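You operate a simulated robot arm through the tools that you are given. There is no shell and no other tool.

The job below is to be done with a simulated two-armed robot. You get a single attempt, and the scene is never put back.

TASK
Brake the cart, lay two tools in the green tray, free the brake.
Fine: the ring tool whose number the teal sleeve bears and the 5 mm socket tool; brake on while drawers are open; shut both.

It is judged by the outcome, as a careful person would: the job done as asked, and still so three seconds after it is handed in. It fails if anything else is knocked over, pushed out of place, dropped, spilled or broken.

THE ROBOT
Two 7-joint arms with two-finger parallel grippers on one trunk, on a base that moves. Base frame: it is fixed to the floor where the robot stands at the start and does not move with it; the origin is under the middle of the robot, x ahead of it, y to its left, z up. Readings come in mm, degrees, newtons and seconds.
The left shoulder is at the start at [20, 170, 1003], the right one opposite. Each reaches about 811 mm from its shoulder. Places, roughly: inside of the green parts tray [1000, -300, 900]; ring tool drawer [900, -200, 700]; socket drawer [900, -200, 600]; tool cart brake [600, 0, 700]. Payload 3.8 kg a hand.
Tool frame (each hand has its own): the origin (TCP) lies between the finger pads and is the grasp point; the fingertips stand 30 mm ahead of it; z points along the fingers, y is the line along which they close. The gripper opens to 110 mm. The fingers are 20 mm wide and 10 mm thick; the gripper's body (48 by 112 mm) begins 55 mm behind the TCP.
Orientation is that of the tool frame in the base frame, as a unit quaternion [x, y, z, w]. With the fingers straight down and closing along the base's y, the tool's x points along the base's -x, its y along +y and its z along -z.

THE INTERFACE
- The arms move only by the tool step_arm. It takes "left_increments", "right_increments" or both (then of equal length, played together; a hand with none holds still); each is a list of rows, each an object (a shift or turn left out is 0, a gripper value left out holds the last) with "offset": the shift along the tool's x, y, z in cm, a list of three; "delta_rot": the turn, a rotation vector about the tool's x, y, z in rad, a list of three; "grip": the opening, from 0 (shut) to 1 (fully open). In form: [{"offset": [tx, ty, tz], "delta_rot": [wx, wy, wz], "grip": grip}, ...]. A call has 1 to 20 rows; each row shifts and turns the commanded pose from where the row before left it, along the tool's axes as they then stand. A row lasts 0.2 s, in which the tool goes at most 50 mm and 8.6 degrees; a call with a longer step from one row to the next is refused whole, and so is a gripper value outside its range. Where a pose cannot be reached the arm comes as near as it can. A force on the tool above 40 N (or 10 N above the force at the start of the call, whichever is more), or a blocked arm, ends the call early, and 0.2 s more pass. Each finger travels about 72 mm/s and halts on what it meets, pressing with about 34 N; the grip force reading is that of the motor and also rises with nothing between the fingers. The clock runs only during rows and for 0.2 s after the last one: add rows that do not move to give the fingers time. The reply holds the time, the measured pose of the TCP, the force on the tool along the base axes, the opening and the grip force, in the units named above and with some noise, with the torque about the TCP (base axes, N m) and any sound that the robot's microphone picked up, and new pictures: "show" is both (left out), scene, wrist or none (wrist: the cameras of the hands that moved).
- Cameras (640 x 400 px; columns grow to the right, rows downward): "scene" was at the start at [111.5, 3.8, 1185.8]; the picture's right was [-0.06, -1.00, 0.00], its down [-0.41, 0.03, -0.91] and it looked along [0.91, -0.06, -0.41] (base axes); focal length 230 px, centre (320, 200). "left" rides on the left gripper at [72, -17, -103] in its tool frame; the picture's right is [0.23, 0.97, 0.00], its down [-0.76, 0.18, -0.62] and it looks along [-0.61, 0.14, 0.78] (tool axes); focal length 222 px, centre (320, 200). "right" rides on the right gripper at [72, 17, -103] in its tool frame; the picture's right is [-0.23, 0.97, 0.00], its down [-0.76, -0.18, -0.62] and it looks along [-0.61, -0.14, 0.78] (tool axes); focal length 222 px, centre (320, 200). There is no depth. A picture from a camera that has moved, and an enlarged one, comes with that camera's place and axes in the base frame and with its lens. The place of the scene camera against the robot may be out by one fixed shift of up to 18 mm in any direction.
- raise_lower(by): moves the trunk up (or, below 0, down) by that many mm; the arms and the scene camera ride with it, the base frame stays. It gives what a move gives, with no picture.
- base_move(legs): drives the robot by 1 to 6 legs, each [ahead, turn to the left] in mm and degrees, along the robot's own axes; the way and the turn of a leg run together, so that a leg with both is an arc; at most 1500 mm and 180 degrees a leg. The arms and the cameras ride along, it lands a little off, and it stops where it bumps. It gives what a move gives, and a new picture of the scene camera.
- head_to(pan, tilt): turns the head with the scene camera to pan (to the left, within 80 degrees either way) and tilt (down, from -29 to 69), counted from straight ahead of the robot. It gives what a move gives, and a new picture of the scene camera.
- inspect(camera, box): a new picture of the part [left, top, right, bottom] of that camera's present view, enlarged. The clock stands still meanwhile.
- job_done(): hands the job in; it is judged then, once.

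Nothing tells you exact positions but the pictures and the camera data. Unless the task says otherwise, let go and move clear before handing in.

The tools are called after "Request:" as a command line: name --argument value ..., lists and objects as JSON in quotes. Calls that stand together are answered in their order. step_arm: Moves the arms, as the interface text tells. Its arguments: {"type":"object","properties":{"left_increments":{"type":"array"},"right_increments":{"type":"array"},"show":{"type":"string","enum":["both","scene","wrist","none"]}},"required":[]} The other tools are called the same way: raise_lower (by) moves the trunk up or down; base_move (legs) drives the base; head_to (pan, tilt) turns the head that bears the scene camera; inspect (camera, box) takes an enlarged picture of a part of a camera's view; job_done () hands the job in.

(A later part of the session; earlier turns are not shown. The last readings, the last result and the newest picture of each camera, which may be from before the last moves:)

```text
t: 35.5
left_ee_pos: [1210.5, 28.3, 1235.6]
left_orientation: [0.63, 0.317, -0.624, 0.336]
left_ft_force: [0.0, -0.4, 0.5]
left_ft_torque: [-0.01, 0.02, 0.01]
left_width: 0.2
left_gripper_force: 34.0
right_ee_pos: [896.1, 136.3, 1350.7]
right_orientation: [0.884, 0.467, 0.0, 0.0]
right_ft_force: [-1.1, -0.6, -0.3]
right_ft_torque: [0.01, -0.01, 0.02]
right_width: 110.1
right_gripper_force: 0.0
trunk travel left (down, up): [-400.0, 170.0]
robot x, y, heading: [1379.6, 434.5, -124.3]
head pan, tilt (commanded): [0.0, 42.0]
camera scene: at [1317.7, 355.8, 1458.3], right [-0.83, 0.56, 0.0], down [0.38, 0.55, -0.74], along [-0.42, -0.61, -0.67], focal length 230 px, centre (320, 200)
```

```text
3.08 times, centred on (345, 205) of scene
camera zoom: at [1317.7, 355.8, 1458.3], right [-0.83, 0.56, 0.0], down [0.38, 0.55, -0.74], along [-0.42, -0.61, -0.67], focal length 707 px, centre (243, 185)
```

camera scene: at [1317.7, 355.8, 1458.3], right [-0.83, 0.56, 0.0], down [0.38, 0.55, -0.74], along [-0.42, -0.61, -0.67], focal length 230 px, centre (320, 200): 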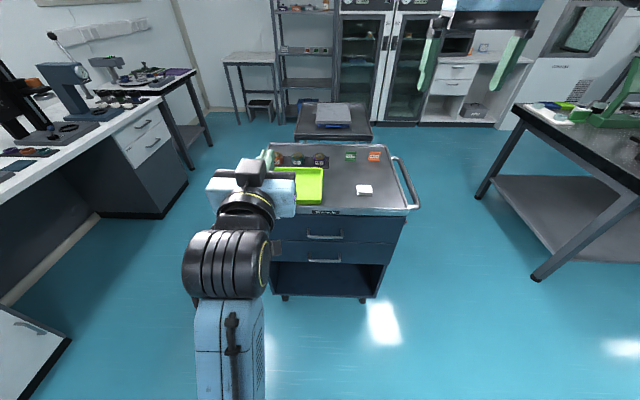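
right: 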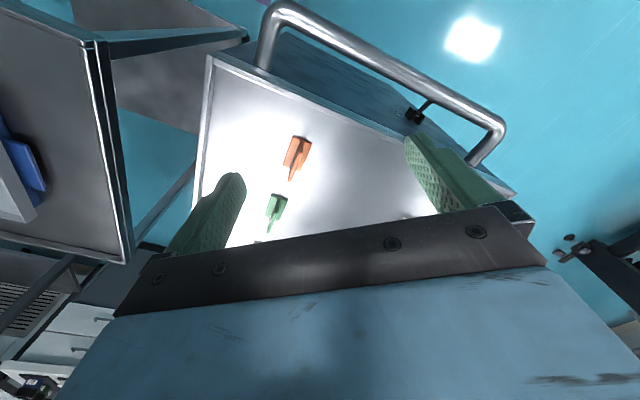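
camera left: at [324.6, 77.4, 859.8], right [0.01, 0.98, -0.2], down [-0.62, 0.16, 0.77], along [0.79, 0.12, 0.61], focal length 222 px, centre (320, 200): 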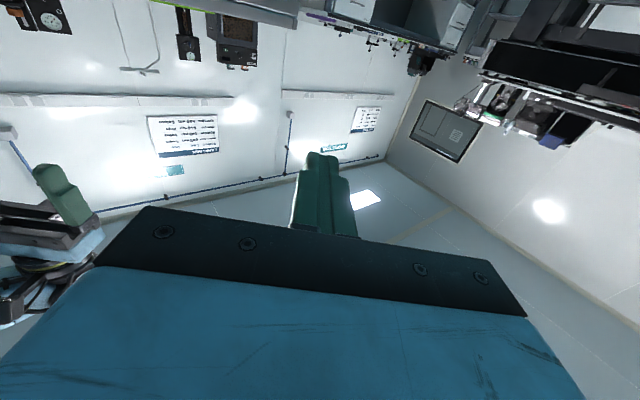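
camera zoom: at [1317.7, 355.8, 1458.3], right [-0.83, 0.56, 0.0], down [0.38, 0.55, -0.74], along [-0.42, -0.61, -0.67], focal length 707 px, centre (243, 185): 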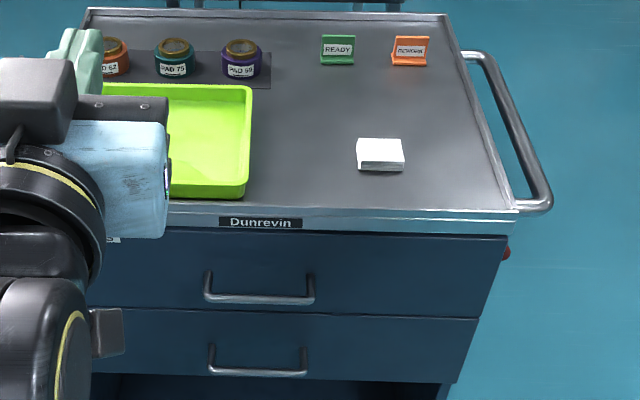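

The teal sleeve reads "PAD 75", so I need ring tool 75 and the 5 mm socket tool. I'll lower the trunk again, then roll the left hand so its fingers close vertically for gripping a drawer handle.

Request:
raise_lower --by -300

Request:
step_arm --left_increments '[{"delta_rot": [0, 0, -0.1428], "grip": 0.6}, {"delta_rot": [0, 0, -0.1428]}, {"delta_rot": [0, 0, -0.1428]}, {"delta_rot": [0, 0, -0.1428]}, {"delta_rot": [0, 0, -0.1428]}, {"delta_rot": [0, 0, -0.1428]}, {"delta_rot": [0, 0, -0.1428]}, {"delta_rot": [0, 0, -0.1428]}, {"delta_rot": [0, 0, -0.1428]}, {"delta_rot": [0, 0, -0.1428]}, {"delta_rot": [0, 0, -0.1428]}]' --show "both"

```text
t: 38.5
left_ee_pos: [1211.2, 28.4, 935.6]
left_orientation: [0.63, 0.317, -0.624, 0.336]
left_ft_force: [0.0, -0.8, 0.5]
left_ft_torque: [0.0, 0.01, -0.01]
left_width: 0.3
left_gripper_force: 34.2
right_ee_pos: [896.3, 137.8, 1052.1]
right_orientation: [0.885, 0.466, 0.0, 0.0]
right_ft_force: [0.3, -1.0, 0.5]
right_ft_torque: [-0.01, 0.01, 0.04]
right_width: 110.0
right_gripper_force: 0.0
trunk travel left (down, up): [-100.0, 470.0]
robot x, y, heading: [1377.4, 432.1, -124.2]
head pan, tilt (commanded): [0.0, 42.0]
```

```text
t: 40.9
left_ee_pos: [1212.9, 23.2, 936.5]
left_orientation: [-0.235, -0.659, 0.69, 0.189]
left_ft_force: [0.1, 0.2, 0.1]
left_ft_torque: [0.01, -0.03, 0.04]
left_width: 66.0
left_gripper_force: 0.1
right_ee_pos: [897.3, 136.2, 1050.2]
right_orientation: [0.885, 0.466, 0.001, 0.001]
right_ft_force: [-0.9, 0.5, -0.2]
right_ft_torque: [0.02, 0.01, -0.02]
right_width: 110.2
right_gripper_force: 0.2
trunk travel left (down, up): [-100.0, 470.0]
robot x, y, heading: [1379.8, 432.9, -124.2]
head pan, tilt (commanded): [0.0, 42.0]
camera scene: at [1317.7, 355.7, 1158.3], right [-0.83, 0.56, 0.0], down [0.38, 0.55, -0.74], along [-0.42, -0.61, -0.67], focal length 230 px, centre (320, 200)
camera left: at [1212.3, 150.6, 944.8], right [-0.14, 0.07, -0.99], down [0.99, 0.07, -0.13], along [0.06, -1.0, -0.08], focal length 222 px, centre (320, 200)
```

scene: 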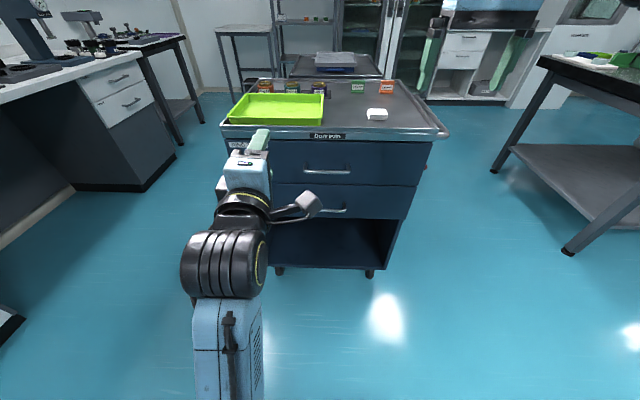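
left: 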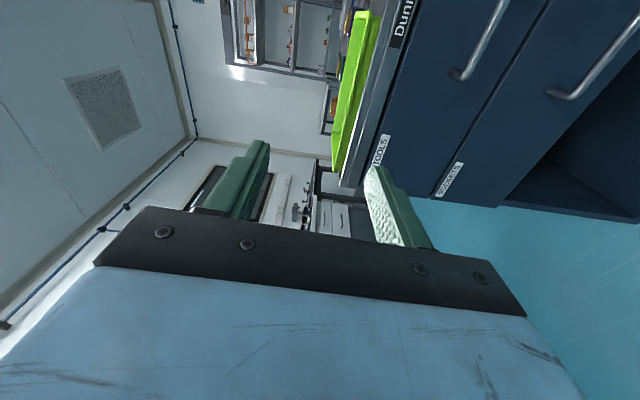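

The left hand is nearly rolled and both handles are in view. I'll zoom in on both cameras to triangulate the handles.

Request:
inspect --camera "scene" --box '[220, 110, 380, 230]'

Request:
inspect --camera "left" --box '[340, 0, 640, 220]'

Request:
inspect --camera "right" --box '[0, 0, 640, 400]'

```text
3.33 times, centred on (300, 170) of scene
camera zoom: at [1317.7, 355.7, 1158.3], right [-0.83, 0.56, 0.0], down [0.38, 0.55, -0.74], along [-0.42, -0.61, -0.67], focal length 766 px, centre (387, 300)
```

zoom: 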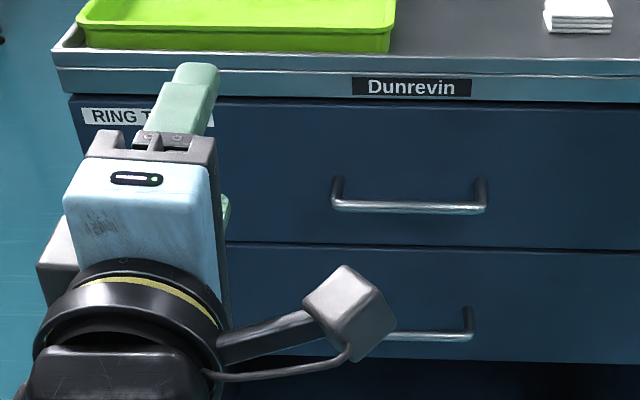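

```text
1.82 times, centred on (490, 110) of left
camera zoom: at [1212.3, 150.6, 944.8], right [-0.14, 0.07, -0.99], down [0.99, 0.07, -0.13], along [0.06, -1.0, -0.08], focal length 404 px, centre (11, 364)
```

zoom: 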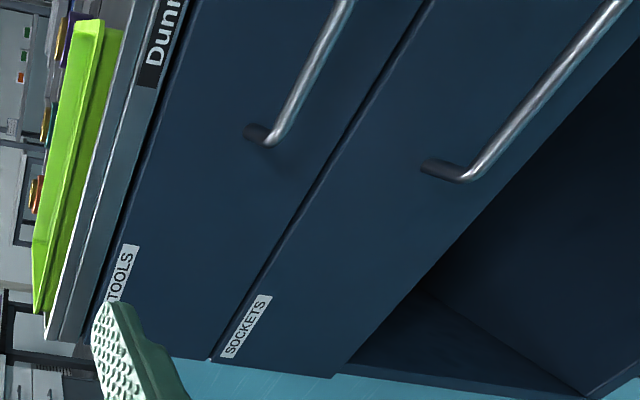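

```text
1.00 times, centred on (320, 200) of right (not enlarged: the box is as wide or as high as the picture)
camera zoom: at [950.2, 187.8, 1154.0], right [0.68, -0.74, 0.0], down [-0.58, -0.53, 0.62], along [-0.46, -0.42, -0.78], focal length 222 px, centre (320, 200)
```

zoom: 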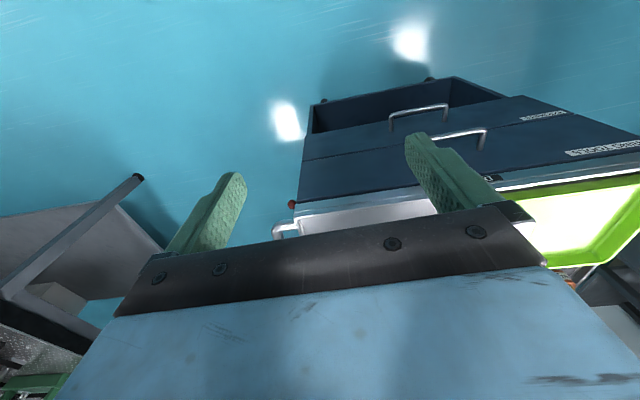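

The handle depth is poorly conditioned from these two views, so I'll move the left hand to a pre-grasp pose in front of the upper handle for a better baseline.

Request:
step_arm --left_increments '[{"delta_rot": [-0.021, 0, -0.075]}, {"offset": [2.5, 3.4, 0.9]}, {"offset": [2.5, 3.4, 0.9]}, {"offset": [2.5, 3.4, 0.9]}, {"offset": [2.5, 3.4, 0.9]}, {"offset": [2.3, 3.4, 0.9]}, {}]' --show "both"

Request:
inspect --camera "left" --box '[160, 0, 480, 200]'

Request:
inspect --camera "scene" --box '[220, 110, 380, 230]'

```text
t: 42.7
left_ee_pos: [1083.3, 40.9, 794.7]
left_orientation: [-0.209, -0.651, 0.698, 0.211]
left_ft_force: [0.0, 0.3, 0.4]
left_ft_torque: [-0.02, -0.04, 0.0]
left_width: 66.1
left_gripper_force: 0.1
right_ee_pos: [896.0, 137.6, 1052.4]
right_orientation: [0.884, 0.467, 0.001, 0.001]
right_ft_force: [-0.1, -1.4, -0.5]
right_ft_torque: [0.03, -0.03, -0.01]
right_width: 109.9
right_gripper_force: 0.1
trunk travel left (down, up): [-100.0, 470.0]
robot x, y, heading: [1378.8, 430.5, -124.4]
head pan, tilt (commanded): [0.0, 42.0]
stopped in row 7 (left hand): the arm was blocked; the commanded pose is now the measured one
camera scene: at [1317.7, 355.7, 1158.5], right [-0.83, 0.56, 0.0], down [0.38, 0.55, -0.74], along [-0.42, -0.61, -0.67], focal length 230 px, centre (320, 200)
camera left: at [1081.6, 168.6, 803.4], right [-0.21, 0.07, -0.98], down [0.98, 0.07, -0.2], along [0.05, -1.0, -0.08], focal length 222 px, centre (320, 200)
```

scene: 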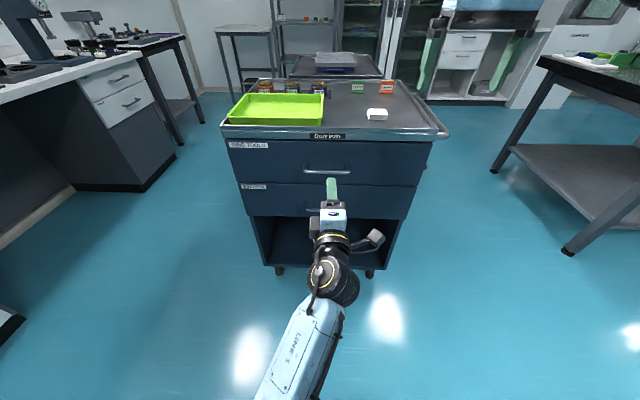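
left: 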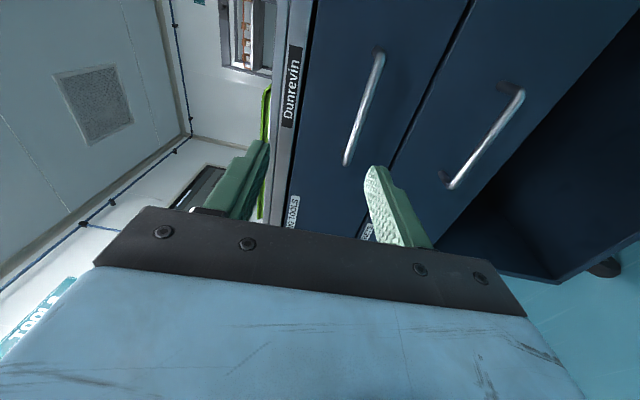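

```text
2.00 times, centred on (320, 100) of left
camera zoom: at [1081.6, 168.6, 803.4], right [-0.21, 0.07, -0.98], down [0.98, 0.07, -0.2], along [0.05, -1.0, -0.08], focal length 444 px, centre (320, 400)
```

zoom: 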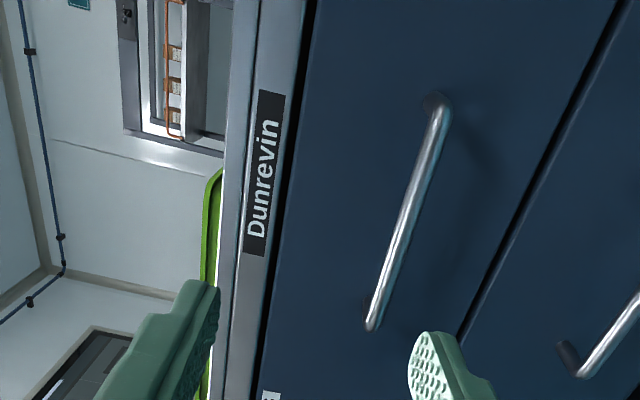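

```text
3.33 times, centred on (300, 170) of scene
camera zoom: at [1317.7, 355.7, 1158.5], right [-0.83, 0.56, 0.0], down [0.38, 0.55, -0.74], along [-0.42, -0.61, -0.67], focal length 766 px, centre (387, 300)
```

zoom: 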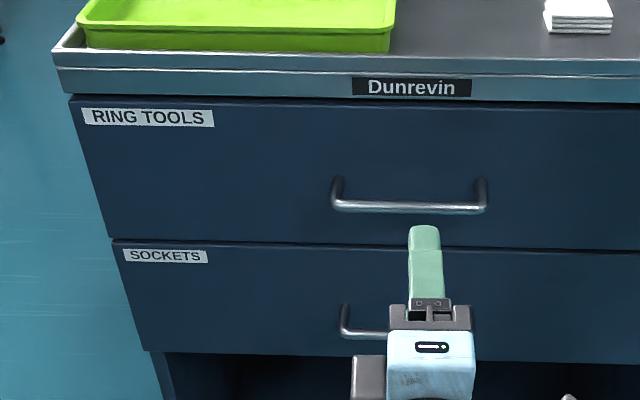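

The upper handle triangulates to X≈669 ahead, spanning Y −89…44 at z≈754, and the lower handle is at z≈591. The left wrist seems to be at a joint limit in this roll, so I'll roll it the other way (180°) for the grasp.

Request:
step_arm --left_increments '[{"offset": [0, -2, -3.0], "delta_rot": [0, 0, 0.149]}, {"delta_rot": [0, 0, 0.149]}, {"delta_rot": [0, 0, 0.149]}, {"delta_rot": [0, 0, 0.149]}, {"delta_rot": [0, 0, 0.149]}, {"delta_rot": [0, 0, 0.149]}, {"delta_rot": [0, 0, 0.149]}, {"delta_rot": [0, 0, 0.149]}, {"delta_rot": [0, 0, 0.149]}, {"delta_rot": [0, 0, 0.149]}, {"delta_rot": [0, 0, 0.149]}, {"delta_rot": [0, 0, 0.149]}, {"delta_rot": [0, 0, 0.149]}, {"delta_rot": [0, 0, 0.149]}, {"delta_rot": [0, 0, 0.149]}, {"delta_rot": [0, 0, 0.149]}, {"delta_rot": [0, 0, 0.149]}, {"delta_rot": [0, 0, 0.149]}, {"delta_rot": [0, 0, 0.149]}, {"delta_rot": [0, 0, 0.149]}]' --show "both"

```text
t: 46.9
left_ee_pos: [1099.1, 70.1, 812.5]
left_orientation: [0.666, -0.155, -0.267, 0.679]
left_ft_force: [0.4, -0.2, 0.5]
left_ft_torque: [-0.02, -0.05, 0.01]
left_width: 66.1
left_gripper_force: 0.0
right_ee_pos: [897.1, 137.0, 1052.2]
right_orientation: [0.884, 0.467, 0.0, -0.001]
right_ft_force: [-0.4, -0.2, -0.1]
right_ft_torque: [0.01, -0.04, 0.01]
right_width: 109.8
right_gripper_force: 0.0
trunk travel left (down, up): [-100.0, 470.0]
robot x, y, heading: [1380.1, 431.6, -124.4]
head pan, tilt (commanded): [0.0, 42.0]
camera scene: at [1317.7, 355.7, 1158.1], right [-0.83, 0.56, 0.0], down [0.38, 0.55, -0.74], along [-0.42, -0.61, -0.67], focal length 230 px, centre (320, 200)
camera left: at [1213.7, 113.8, 777.9], right [0.33, -0.16, 0.93], down [-0.23, 0.94, 0.25], along [-0.91, -0.3, 0.28], focal length 222 px, centre (320, 200)
```

scene: 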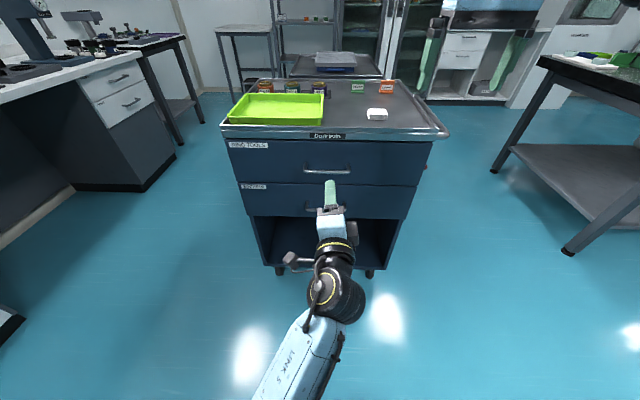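
left: 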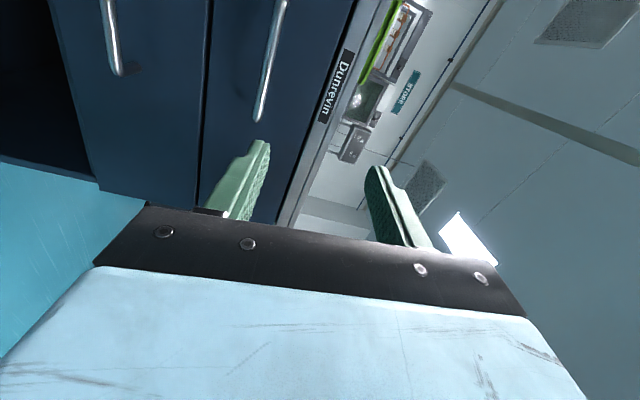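

The roll is good now. I'll level the hand and move it to about 60 mm short of the upper handle at bar height.

Request:
step_arm --left_increments '[{"delta_rot": [0.033, 0, 0.0735]}, {"delta_rot": [0.033, 0, 0.0735]}, {"offset": [0.25, -2.9, 3.5]}, {"offset": [0.25, -2.9, 3.5]}, {"offset": [0, 0, 3.5]}, {"offset": [0, 0, 3.5]}, {}]' --show "both"

Request:
inspect --camera "scene" --box '[250, 120, 390, 230]'

Request:
inspect --camera "left" --box '[80, 0, 480, 240]'

```text
t: 48.5
left_ee_pos: [1021.5, -48.8, 755.3]
left_orientation: [0.675, -0.213, -0.211, 0.675]
left_ft_force: [-0.6, -0.4, 0.9]
left_ft_torque: [0.01, 0.02, -0.02]
left_width: 66.0
left_gripper_force: 0.2
right_ee_pos: [895.7, 136.6, 1051.9]
right_orientation: [0.885, 0.465, 0.001, 0.0]
right_ft_force: [-0.1, -1.0, -0.3]
right_ft_torque: [-0.01, 0.02, -0.02]
right_width: 109.8
right_gripper_force: 0.1
trunk travel left (down, up): [-100.0, 470.0]
robot x, y, heading: [1378.3, 432.5, -124.4]
head pan, tilt (commanded): [0.0, 42.0]
camera scene: at [1317.7, 355.7, 1158.3], right [-0.83, 0.56, 0.0], down [0.38, 0.55, -0.74], along [-0.42, -0.61, -0.67], focal length 230 px, centre (320, 200)
camera left: at [1140.9, -5.4, 737.9], right [0.18, -0.13, 0.97], down [-0.27, 0.95, 0.18], along [-0.95, -0.29, 0.14], focal length 222 px, centre (320, 200)
```

scene: 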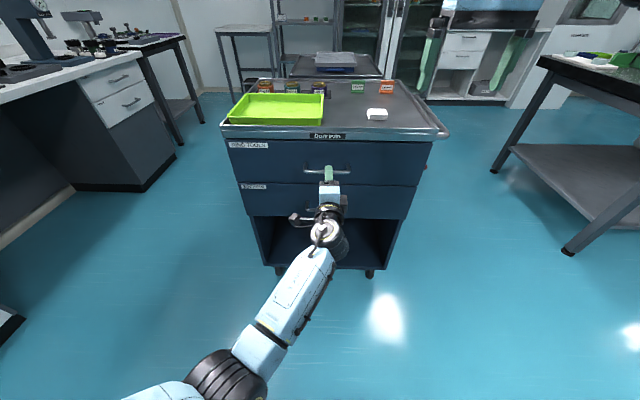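
left: 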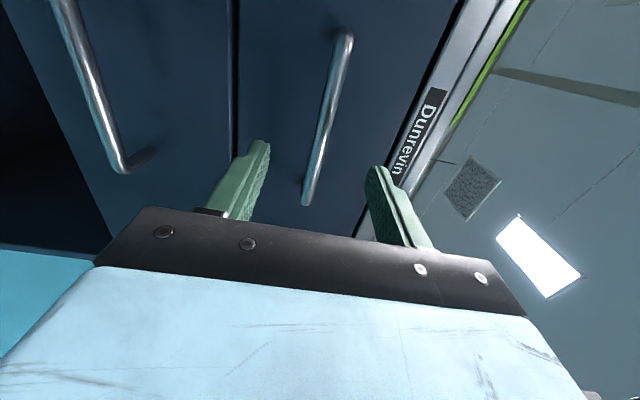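

```text
3.64 times, centred on (320, 175) of scene
camera zoom: at [1317.7, 355.7, 1158.3], right [-0.83, 0.56, 0.0], down [0.38, 0.55, -0.74], along [-0.42, -0.61, -0.67], focal length 836 px, centre (320, 291)
```

zoom: 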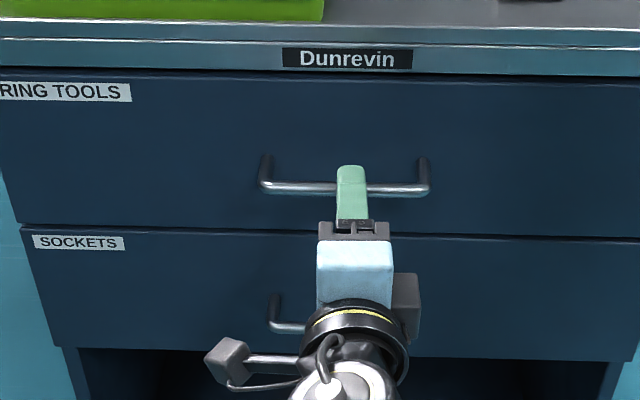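

```text
1.60 times, centred on (280, 120) of left
camera zoom: at [1140.9, -5.4, 737.9], right [0.18, -0.13, 0.97], down [-0.27, 0.95, 0.18], along [-0.95, -0.29, 0.14], focal length 355 px, centre (384, 328)
```

zoom: 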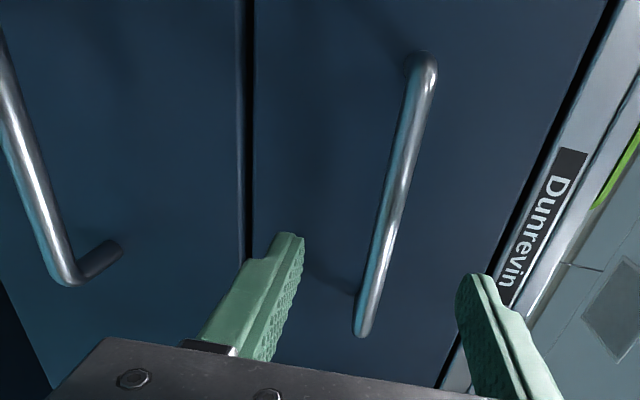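

The bar is centred between the fingers vertically. I'll go forward 61 mm, then close on the bar.

Request:
step_arm --left_increments '[{"offset": [0, 0, 2.0]}, {"offset": [0, 0, 2.0]}, {"offset": [0, 0, 2.1]}, {"grip": 0}, {}, {}, {}]' --show "both"

Request:
inspect --camera "scene" --box '[250, 120, 390, 230]'

```text
t: 50.1
left_ee_pos: [988.1, -99.2, 754.2]
left_orientation: [0.674, -0.213, -0.211, 0.675]
left_ft_force: [-0.4, -0.5, 3.4]
left_ft_torque: [0.07, 0.08, -0.14]
left_width: 11.8
left_gripper_force: 33.7
right_ee_pos: [896.4, 137.0, 1051.1]
right_orientation: [0.885, 0.466, 0.0, 0.0]
right_ft_force: [0.2, 0.2, 0.2]
right_ft_torque: [0.02, -0.02, 0.03]
right_width: 109.8
right_gripper_force: 0.2
trunk travel left (down, up): [-100.0, 470.0]
robot x, y, heading: [1380.5, 432.3, -124.3]
head pan, tilt (commanded): [0.0, 42.0]
camera scene: at [1317.8, 355.8, 1158.3], right [-0.83, 0.56, 0.0], down [0.38, 0.55, -0.74], along [-0.42, -0.61, -0.67], focal length 230 px, centre (320, 200)
camera left: at [1106.9, -56.0, 737.3], right [0.18, -0.13, 0.97], down [-0.27, 0.95, 0.18], along [-0.95, -0.29, 0.14], focal length 222 px, centre (320, 200)
```

scene: 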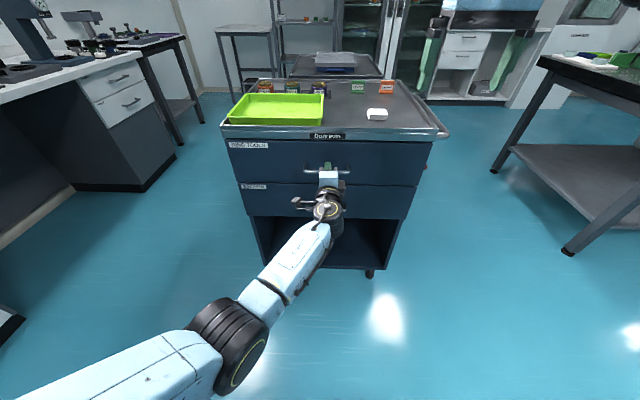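
left: 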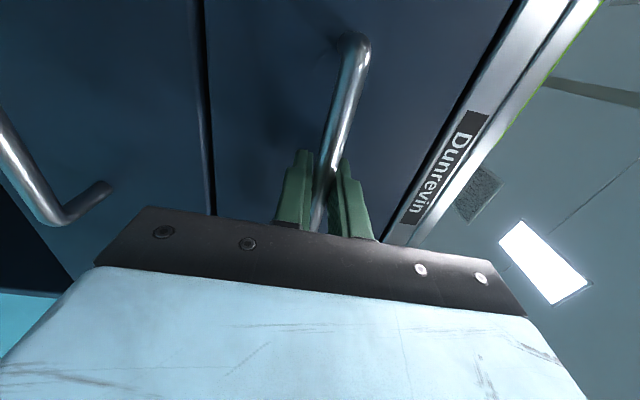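

```text
3.64 times, centred on (320, 175) of scene
camera zoom: at [1317.8, 355.8, 1158.3], right [-0.83, 0.56, 0.0], down [0.38, 0.55, -0.74], along [-0.42, -0.61, -0.67], focal length 836 px, centre (320, 291)
```

zoom: 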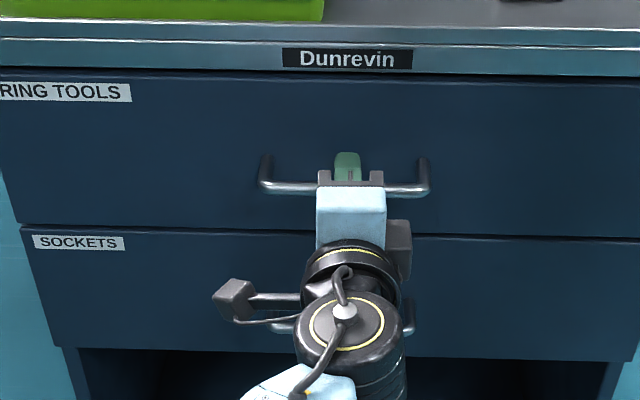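

The bar is gripped (11.8 mm). I'll pull the ring drawer straight out slowly.

Request:
step_arm --left_increments '[{"offset": [0, 0, -1.0]}, {"offset": [0, 0, -2.0]}, {"offset": [0, 0, -2.0]}, {"offset": [0, 0, -2.0]}, {"offset": [0, 0, -2.0]}, {"offset": [0, 0, -2.0]}, {"offset": [0, 0, -2.0]}, {"offset": [0, 0, -2.0]}]' --show "scene"

```text
t: 51.9
left_ee_pos: [1076.7, 21.0, 755.0]
left_orientation: [0.677, -0.21, -0.209, 0.674]
left_ft_force: [23.9, -16.2, 6.0]
left_ft_torque: [0.03, 0.04, -0.13]
left_width: 11.8
left_gripper_force: 33.7
right_ee_pos: [899.1, 135.6, 1051.4]
right_orientation: [0.884, 0.468, -0.001, -0.001]
right_ft_force: [0.3, -0.8, 0.5]
right_ft_torque: [-0.02, 0.01, 0.03]
right_width: 110.3
right_gripper_force: 0.1
trunk travel left (down, up): [-100.0, 470.0]
robot x, y, heading: [1381.4, 432.0, -124.4]
head pan, tilt (commanded): [0.0, 42.0]
camera scene: at [1320.2, 354.8, 1158.4], right [-0.83, 0.56, 0.0], down [0.38, 0.55, -0.74], along [-0.42, -0.61, -0.67], focal length 230 px, centre (320, 200)
```

scene: 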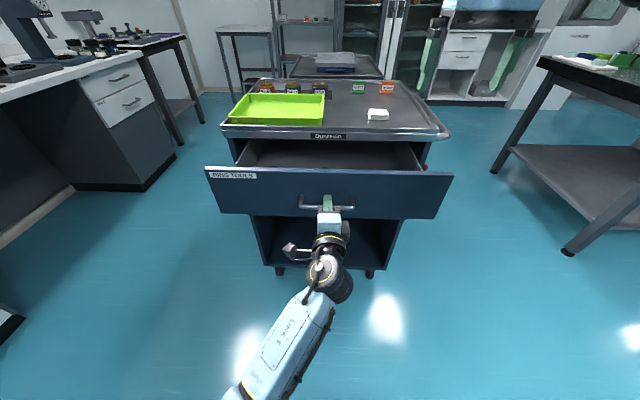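

The drawer slides, but my pull direction is about 1.6° off its rails (≈29 N sideways), so I'll relieve that. First a look inside.

Request:
step_arm --left_increments '[{"offset": [0.2, 0, 0]}, {"offset": [0.2, 0, 0]}]' --show "none"

Request:
inspect --camera "scene" --box '[200, 120, 460, 230]'

```text
t: 52.5
left_ee_pos: [1076.4, 20.7, 753.6]
left_orientation: [0.675, -0.212, -0.212, 0.674]
left_ft_force: [10.5, -8.0, 4.2]
left_ft_torque: [0.06, 0.01, 0.94]
left_width: 11.8
left_gripper_force: 33.8
right_ee_pos: [896.8, 137.5, 1051.9]
right_orientation: [0.884, 0.467, 0.0, -0.001]
right_ft_force: [-0.2, -0.3, 0.5]
right_ft_torque: [0.04, 0.01, 0.06]
right_width: 110.1
right_gripper_force: 0.0
trunk travel left (down, up): [-100.0, 470.0]
robot x, y, heading: [1379.7, 429.0, -124.4]
head pan, tilt (commanded): [0.0, 42.0]
```

```text
2.46 times, centred on (330, 175) of scene
camera zoom: at [1318.5, 355.3, 1158.3], right [-0.83, 0.56, 0.0], down [0.38, 0.55, -0.74], along [-0.42, -0.61, -0.67], focal length 566 px, centre (295, 262)
```

zoom: 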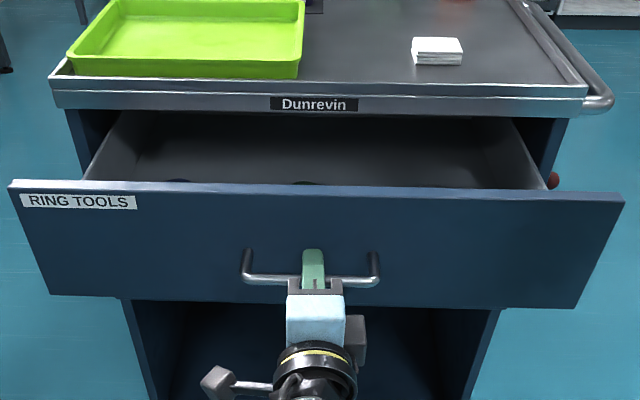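

There are round items near the drawer's front. I'll pull it another 80 mm along the corrected direction.

Request:
step_arm --left_increments '[{"offset": [0.2, 0, -1.5]}, {"offset": [0.06, 0, -2.0]}, {"offset": [0.06, 0, -2.0]}, {"offset": [0.06, 0, -2.0]}, {}]' --show "scene"

Request:
inspect --camera "scene" --box '[200, 120, 460, 250]'

```text
t: 53.7
left_ee_pos: [1122.1, 83.9, 755.2]
left_orientation: [0.675, -0.214, -0.214, 0.673]
left_ft_force: [-8.5, 7.0, -0.9]
left_ft_torque: [0.12, 0.15, -1.02]
left_width: 11.9
left_gripper_force: 34.5
right_ee_pos: [894.2, 137.7, 1050.7]
right_orientation: [0.885, 0.466, 0.0, -0.001]
right_ft_force: [0.1, 0.5, -0.1]
right_ft_torque: [-0.01, 0.0, 0.02]
right_width: 110.0
right_gripper_force: 0.0
trunk travel left (down, up): [-100.0, 470.0]
robot x, y, heading: [1382.0, 433.4, -124.4]
head pan, tilt (commanded): [0.0, 42.0]
camera scene: at [1316.7, 356.1, 1158.2], right [-0.83, 0.56, 0.0], down [0.38, 0.55, -0.74], along [-0.42, -0.61, -0.67], focal length 230 px, centre (320, 200)
```

scene: 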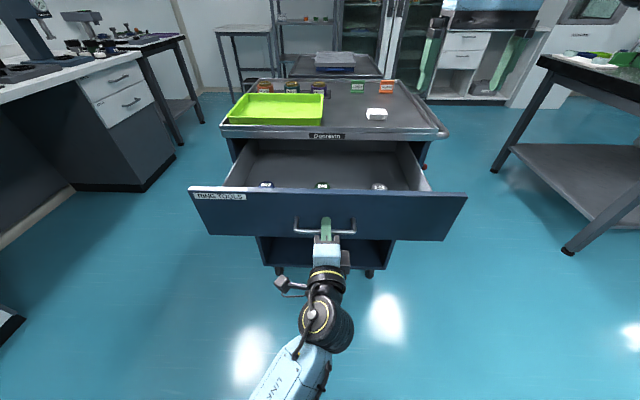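

```text
2.46 times, centred on (330, 185) of scene
camera zoom: at [1316.7, 356.1, 1158.2], right [-0.83, 0.56, 0.0], down [0.38, 0.55, -0.74], along [-0.42, -0.61, -0.67], focal length 566 px, centre (295, 237)
```

zoom: 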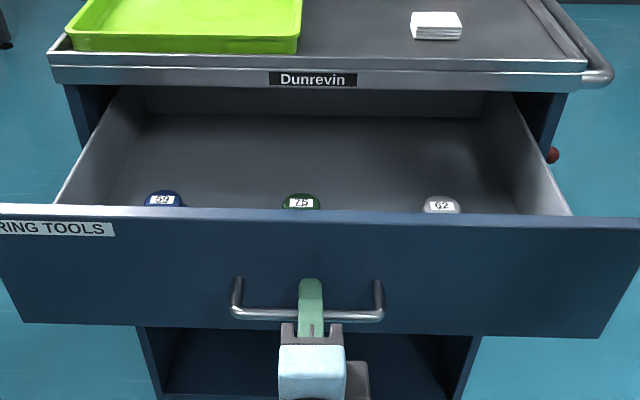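

I can see ring tools 59, 75 and 62; 75 is the middle one. Let me view the drawer from the right wrist camera.

Request:
step_arm --right_increments '[{"offset": [0, 4.0, 0]}, {"offset": [0, 4.0, 0]}, {"offset": [0, 4.0, 0]}, {"offset": [0, 4.0, 0]}]' --show "both"

Request:
inspect --camera "right" --box '[160, 0, 480, 200]'

```text
t: 54.7
left_ee_pos: [1123.4, 82.7, 754.7]
left_orientation: [0.675, -0.214, -0.211, 0.673]
left_ft_force: [-15.7, 13.0, 1.0]
left_ft_torque: [0.17, 0.24, -0.89]
left_width: 11.7
left_gripper_force: 34.0
right_ee_pos: [1027.4, 47.1, 1048.9]
right_orientation: [0.884, 0.467, 0.002, 0.0]
right_ft_force: [0.1, 0.2, 0.8]
right_ft_torque: [-0.01, -0.04, -0.01]
right_width: 109.9
right_gripper_force: 0.1
trunk travel left (down, up): [-100.0, 470.0]
robot x, y, heading: [1380.0, 433.3, -124.3]
head pan, tilt (commanded): [0.0, 42.0]
camera scene: at [1315.9, 356.2, 1158.2], right [-0.83, 0.56, 0.0], down [0.38, 0.55, -0.74], along [-0.42, -0.61, -0.67], focal length 230 px, centre (320, 200)
camera right: at [1080.6, 98.1, 1151.8], right [0.67, -0.74, 0.0], down [-0.58, -0.53, 0.62], along [-0.46, -0.42, -0.78], focal length 222 px, centre (320, 200)
```

scene: 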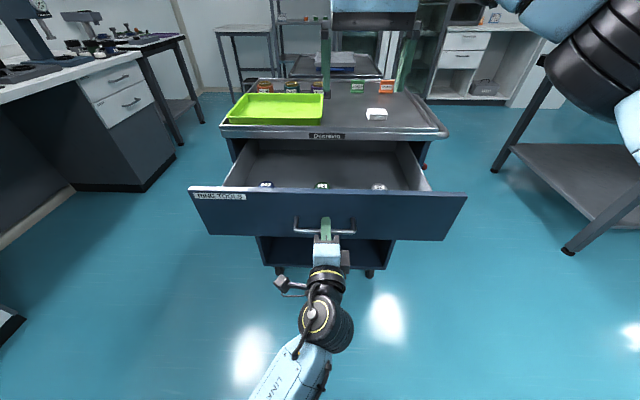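
right: 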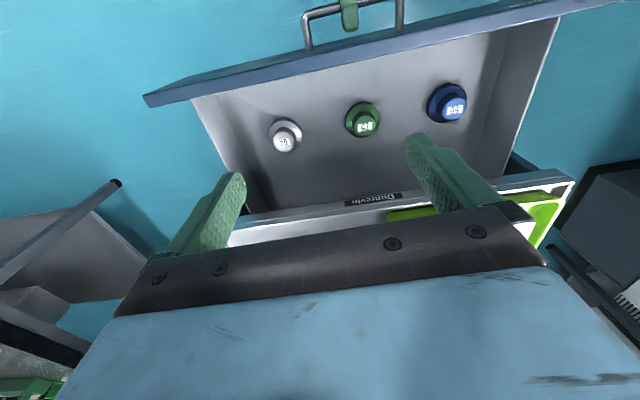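

```text
2.00 times, centred on (320, 100) of right
camera zoom: at [1080.6, 98.1, 1151.8], right [0.67, -0.74, 0.0], down [-0.58, -0.53, 0.62], along [-0.46, -0.42, -0.78], focal length 444 px, centre (320, 400)
```

zoom: 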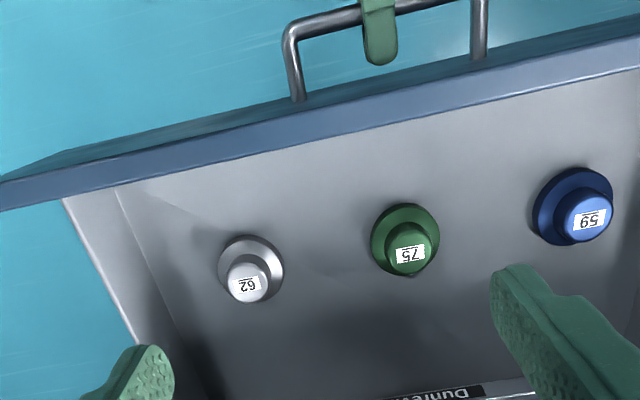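

Ring tool 75 is a flanged tool with a ~42 mm knob, its top at about X 612, Y −13, z 745. I'll release the handle with the left hand and back off first.

Request:
step_arm --left_increments '[{"grip": 0.5}, {}, {}, {"offset": [0, 0, -2.5]}, {"offset": [0, 0, -2.5]}]' --show "scene"

Request:
inspect --camera "right" --box '[320, 80, 420, 150]'

Request:
inspect --camera "scene" --box '[240, 150, 420, 250]'

```text
t: 55.9
left_ee_pos: [1152.8, 122.2, 755.5]
left_orientation: [0.675, -0.213, -0.211, 0.674]
left_ft_force: [-0.1, 0.2, -0.4]
left_ft_torque: [0.0, -0.03, 0.05]
left_width: 55.1
left_gripper_force: 0.2
right_ee_pos: [1028.6, 47.6, 1050.6]
right_orientation: [0.885, 0.465, 0.0, 0.0]
right_ft_force: [-0.3, 0.9, -0.4]
right_ft_torque: [0.02, 0.01, 0.0]
right_width: 110.1
right_gripper_force: 0.1
trunk travel left (down, up): [-100.0, 470.0]
robot x, y, heading: [1380.0, 429.7, -124.3]
head pan, tilt (commanded): [0.0, 42.0]
camera scene: at [1317.8, 355.9, 1158.3], right [-0.83, 0.56, 0.0], down [0.38, 0.55, -0.74], along [-0.42, -0.61, -0.67], focal length 230 px, centre (320, 200)
```

scene: 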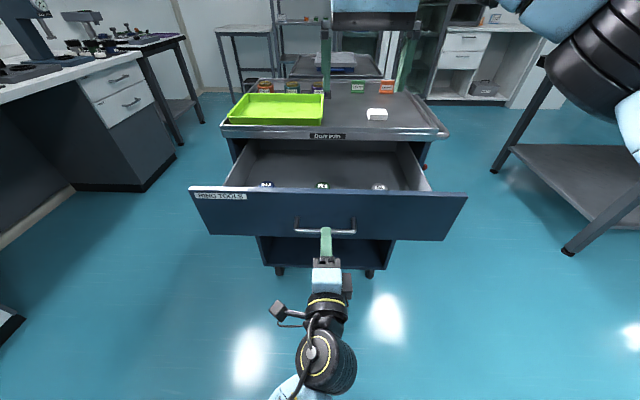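

```text
5.71 times, centred on (370, 115) of right
camera zoom: at [1082.4, 98.0, 1152.4], right [0.68, -0.74, 0.0], down [-0.58, -0.53, 0.62], along [-0.46, -0.42, -0.78], focal length 1269 px, centre (34, 686)
```

zoom: 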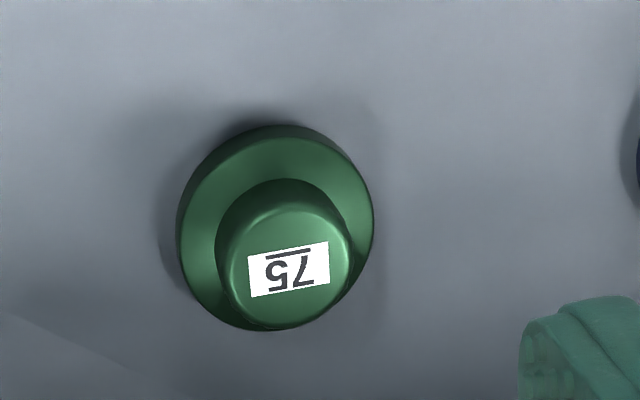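

```text
3.56 times, centred on (330, 200) of scene
camera zoom: at [1317.8, 355.9, 1158.3], right [-0.83, 0.56, 0.0], down [0.38, 0.55, -0.74], along [-0.42, -0.61, -0.67], focal length 817 px, centre (284, 200)
```

zoom: 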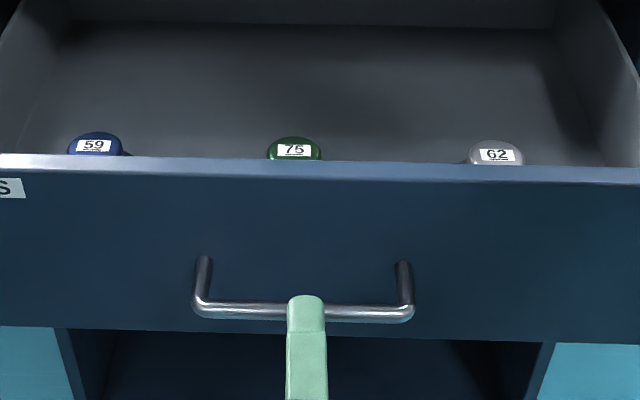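

The knob is about 39 mm across. I'll bring the right hand above tool 75 at z≈900 and check alignment before descending.

Request:
step_arm --right_increments '[{"offset": [-1.88, 1.22, 3.0], "grip": 0.68}, {"offset": [-1.88, 1.22, 3.0]}, {"offset": [-1.88, 1.22, 3.0]}, {"offset": [-1.88, 1.22, 3.0]}, {"offset": [-1.88, 1.22, 3.0]}, {}]' --show "both"

Request:
inspect --camera "right" --box '[220, 60, 440, 210]'

```text
t: 57.3
left_ee_pos: [1152.0, 121.4, 755.4]
left_orientation: [0.675, -0.213, -0.211, 0.674]
left_ft_force: [0.3, 0.5, -0.6]
left_ft_torque: [0.02, 0.0, 0.0]
left_width: 55.2
left_gripper_force: 0.2
right_ee_pos: [1026.4, -47.5, 910.4]
right_orientation: [0.884, 0.467, 0.0, 0.0]
right_ft_force: [-0.4, 0.5, 0.1]
right_ft_torque: [-0.01, 0.02, 0.01]
right_width: 74.7
right_gripper_force: 0.0
right hand out of reach, approached as far as the arm can: row 5
trunk travel left (down, up): [-100.0, 470.0]
robot x, y, heading: [1379.1, 434.7, -124.3]
head pan, tilt (commanded): [0.0, 42.0]
camera scene: at [1317.8, 355.6, 1158.3], right [-0.83, 0.56, 0.0], down [0.38, 0.55, -0.74], along [-0.42, -0.61, -0.67], focal length 230 px, centre (320, 200)
camera right: at [1080.3, 3.4, 1012.4], right [0.68, -0.74, 0.0], down [-0.58, -0.53, 0.62], along [-0.46, -0.42, -0.78], focal length 222 px, centre (320, 200)
```

scene: 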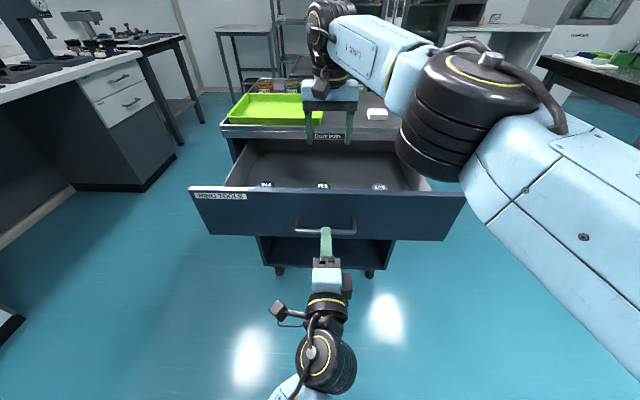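
right: 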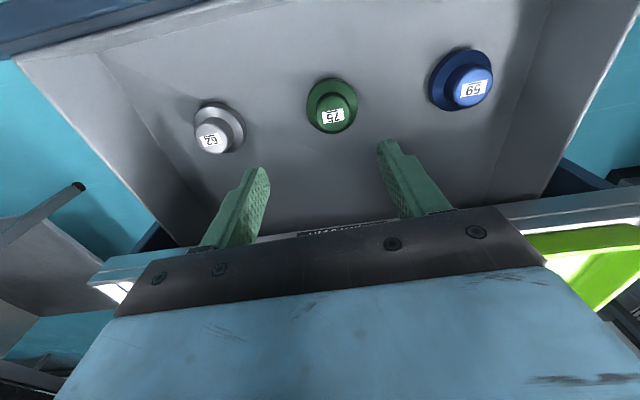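

```text
2.67 times, centred on (330, 135) of right
camera zoom: at [1080.3, 3.4, 1012.4], right [0.68, -0.74, 0.0], down [-0.58, -0.53, 0.62], along [-0.46, -0.42, -0.78], focal length 592 px, centre (293, 373)
```

zoom: 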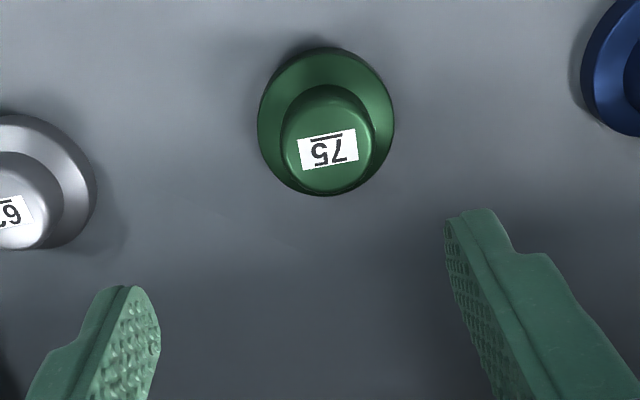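

The hand is at the edge of its reach at this height, but lower should be easier. I'll descend part way and check the pose.

Request:
step_arm --right_increments '[{"offset": [0, 0, 3.0]}, {"offset": [0, 0, 3.0]}, {"offset": [0, 0, 3.0]}, {}]' --show "both"

Request:
inspect --camera "right" --box '[220, 60, 440, 210]'

```text
t: 58.3
left_ee_pos: [1152.8, 122.1, 754.9]
left_orientation: [0.675, -0.212, -0.212, 0.674]
left_ft_force: [-0.5, -0.3, 0.2]
left_ft_torque: [-0.01, 0.02, -0.04]
left_width: 55.0
left_gripper_force: 0.1
right_ee_pos: [1025.3, -51.0, 819.3]
right_orientation: [0.885, 0.466, 0.0, 0.0]
right_ft_force: [-0.3, 0.2, 0.2]
right_ft_torque: [-0.01, 0.0, 0.03]
right_width: 74.9
right_gripper_force: 0.0
trunk travel left (down, up): [-100.0, 470.0]
robot x, y, heading: [1376.3, 428.8, -124.0]
head pan, tilt (commanded): [0.0, 42.0]
camera scene: at [1317.6, 355.7, 1158.3], right [-0.83, 0.56, 0.0], down [0.38, 0.55, -0.74], along [-0.42, -0.61, -0.67], focal length 230 px, centre (320, 200)
camera right: at [1080.0, 1.1, 921.2], right [0.68, -0.74, 0.0], down [-0.58, -0.53, 0.62], along [-0.46, -0.42, -0.78], focal length 222 px, centre (320, 200)
```

scene: 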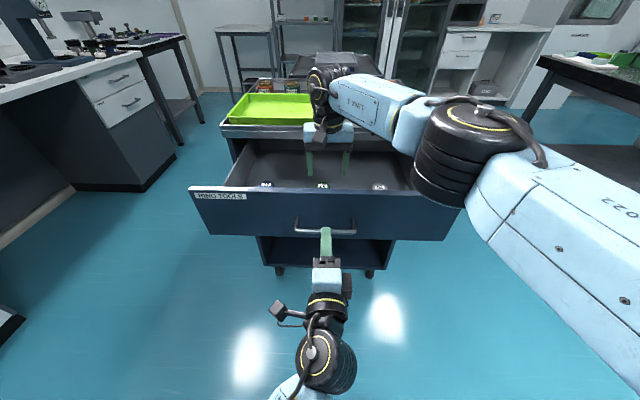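
right: 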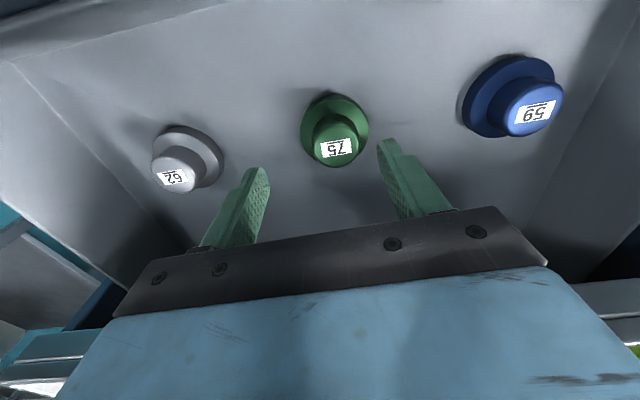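

```text
2.67 times, centred on (330, 135) of right
camera zoom: at [1080.0, 1.1, 921.2], right [0.68, -0.74, 0.0], down [-0.58, -0.53, 0.62], along [-0.46, -0.42, -0.78], focal length 592 px, centre (293, 373)
```

zoom: 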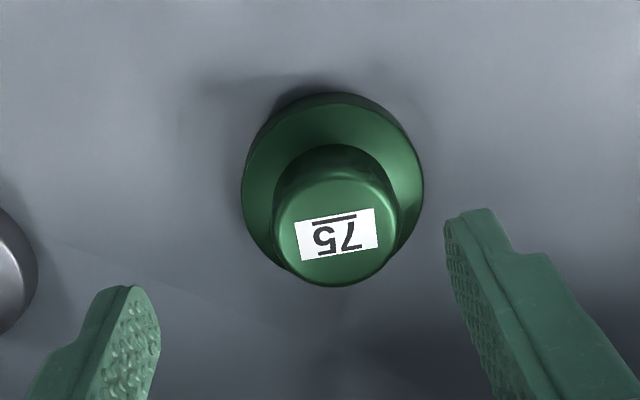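

Refined: knob centre at X 612, Y −11. I'll correct laterally and descend to grasp height, then close on the knob.

Request:
step_arm --right_increments '[{"offset": [-1.34, 1.01, 1.5]}, {"offset": [0, 0, 2.0]}, {"offset": [0, 0, 2.0]}, {}]' --show "wrist"

Request:
inspect --camera "right" --box '[220, 60, 440, 210]'

```text
t: 59.3
left_ee_pos: [1152.4, 122.1, 755.8]
left_orientation: [0.675, -0.213, -0.211, 0.675]
left_ft_force: [0.2, 0.9, 0.5]
left_ft_torque: [0.03, 0.01, -0.02]
left_width: 55.2
left_gripper_force: 0.1
right_ee_pos: [1029.2, -53.8, 771.1]
right_orientation: [0.885, 0.466, 0.0, 0.0]
right_ft_force: [0.0, 0.5, -0.5]
right_ft_torque: [0.02, 0.02, 0.02]
right_width: 75.0
right_gripper_force: 0.0
right hand out of reach, approached as far as the arm can: row 1
trunk travel left (down, up): [-100.0, 470.0]
robot x, y, heading: [1376.7, 430.5, -123.9]
head pan, tilt (commanded): [0.0, 42.0]
camera right: at [1082.0, -3.1, 873.3], right [0.68, -0.74, 0.0], down [-0.58, -0.53, 0.62], along [-0.46, -0.42, -0.78], focal length 222 px, centre (320, 200)
```

right: 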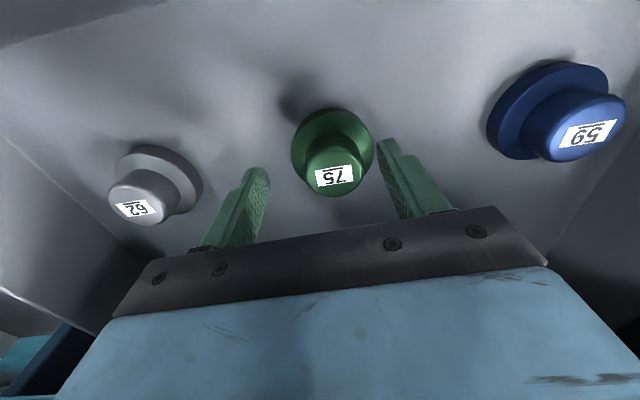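

```text
2.67 times, centred on (330, 135) of right
camera zoom: at [1082.0, -3.1, 873.3], right [0.68, -0.74, 0.0], down [-0.58, -0.53, 0.62], along [-0.46, -0.42, -0.78], focal length 592 px, centre (293, 373)
```

zoom: 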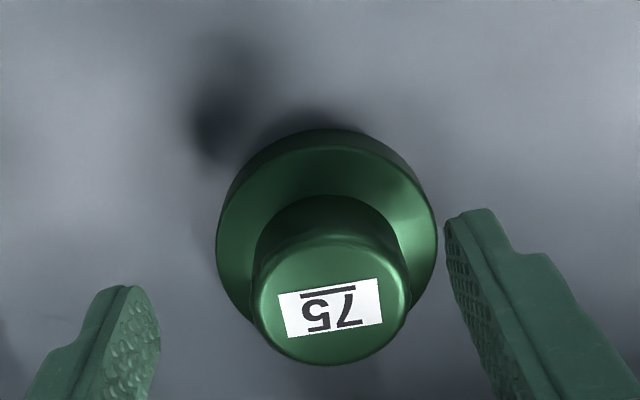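

Tool 75 sits about 13 mm beyond the right arm's reach. I'll lift the right hand slightly and use the left hand to pull the drawer out another 40 mm.

Request:
step_arm --left_increments '[{}, {"offset": [0, 0, 2.5]}, {"offset": [0, 0, 2.4]}, {"grip": 0}, {}, {}, {"offset": [0.05, 0, -2.0]}, {"offset": [0.05, 0, -2.0]}, {}]' --right_increments '[{"offset": [0, 0, -2.5]}, {"offset": [0, 0, -2.5]}, {}, {}, {}, {}, {}, {}, {}]' --show "both"

```text
t: 61.3
left_ee_pos: [1149.6, 112.4, 754.5]
left_orientation: [0.675, -0.213, -0.211, 0.675]
left_ft_force: [3.4, -2.2, -0.7]
left_ft_torque: [0.03, 0.12, -0.6]
left_width: 11.7
left_gripper_force: 34.6
right_ee_pos: [1028.3, -54.6, 824.4]
right_orientation: [0.884, 0.467, 0.0, 0.0]
right_ft_force: [0.5, 0.1, 0.4]
right_ft_torque: [-0.01, 0.01, 0.0]
right_width: 74.8
right_gripper_force: 0.1
trunk travel left (down, up): [-100.0, 470.0]
robot x, y, heading: [1378.1, 430.9, -124.3]
head pan, tilt (commanded): [0.0, 42.0]
camera scene: at [1318.0, 355.5, 1158.3], right [-0.83, 0.56, 0.0], down [0.38, 0.55, -0.74], along [-0.42, -0.61, -0.67], focal length 230 px, centre (320, 200)
camera right: at [1082.6, -4.3, 925.5], right [0.68, -0.74, 0.0], down [-0.58, -0.53, 0.62], along [-0.46, -0.42, -0.78], focal length 222 px, centre (320, 200)
camera left: at [1267.1, 156.2, 737.5], right [0.18, -0.13, 0.97], down [-0.27, 0.95, 0.18], along [-0.95, -0.29, 0.14], focal length 222 px, centre (320, 200)
```

scene: 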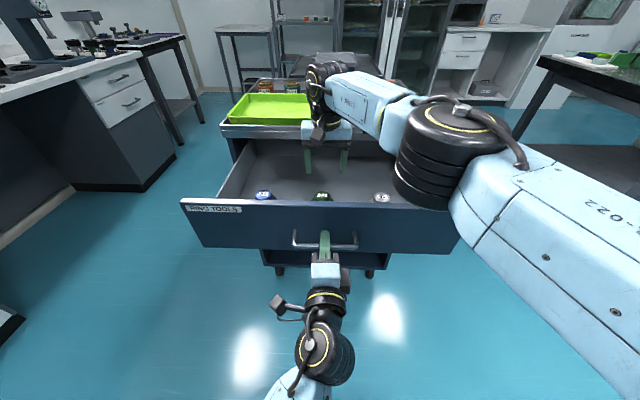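
right: 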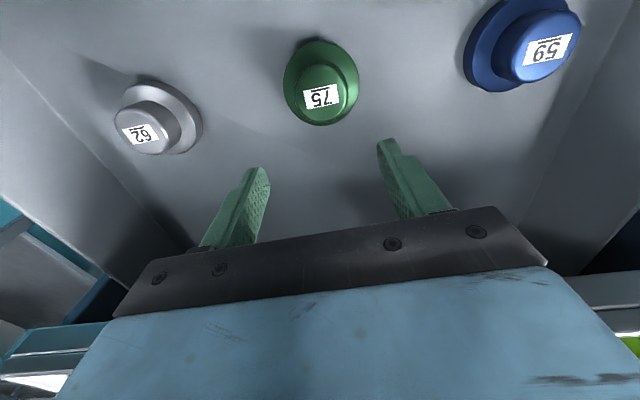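
left: 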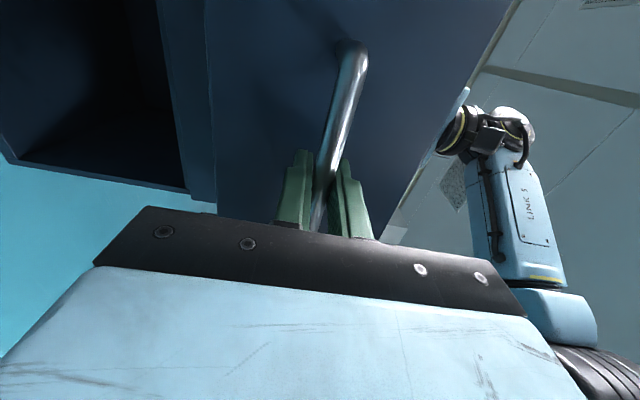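

Request:
inspect --camera "right" --box '[220, 20, 440, 170]'

```text
2.67 times, centred on (330, 95) of right
camera zoom: at [1082.6, -4.3, 925.5], right [0.68, -0.74, 0.0], down [-0.58, -0.53, 0.62], along [-0.46, -0.42, -0.78], focal length 592 px, centre (293, 480)
```

zoom: 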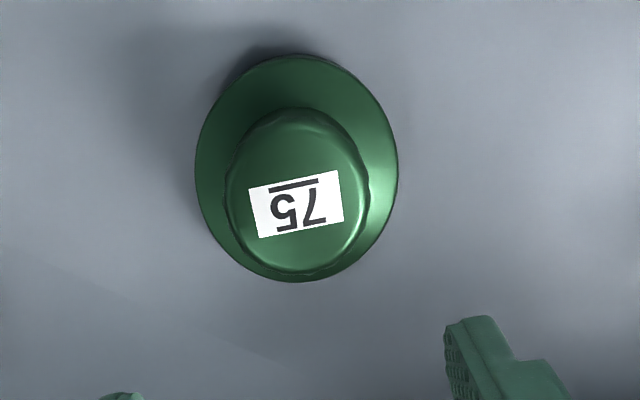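

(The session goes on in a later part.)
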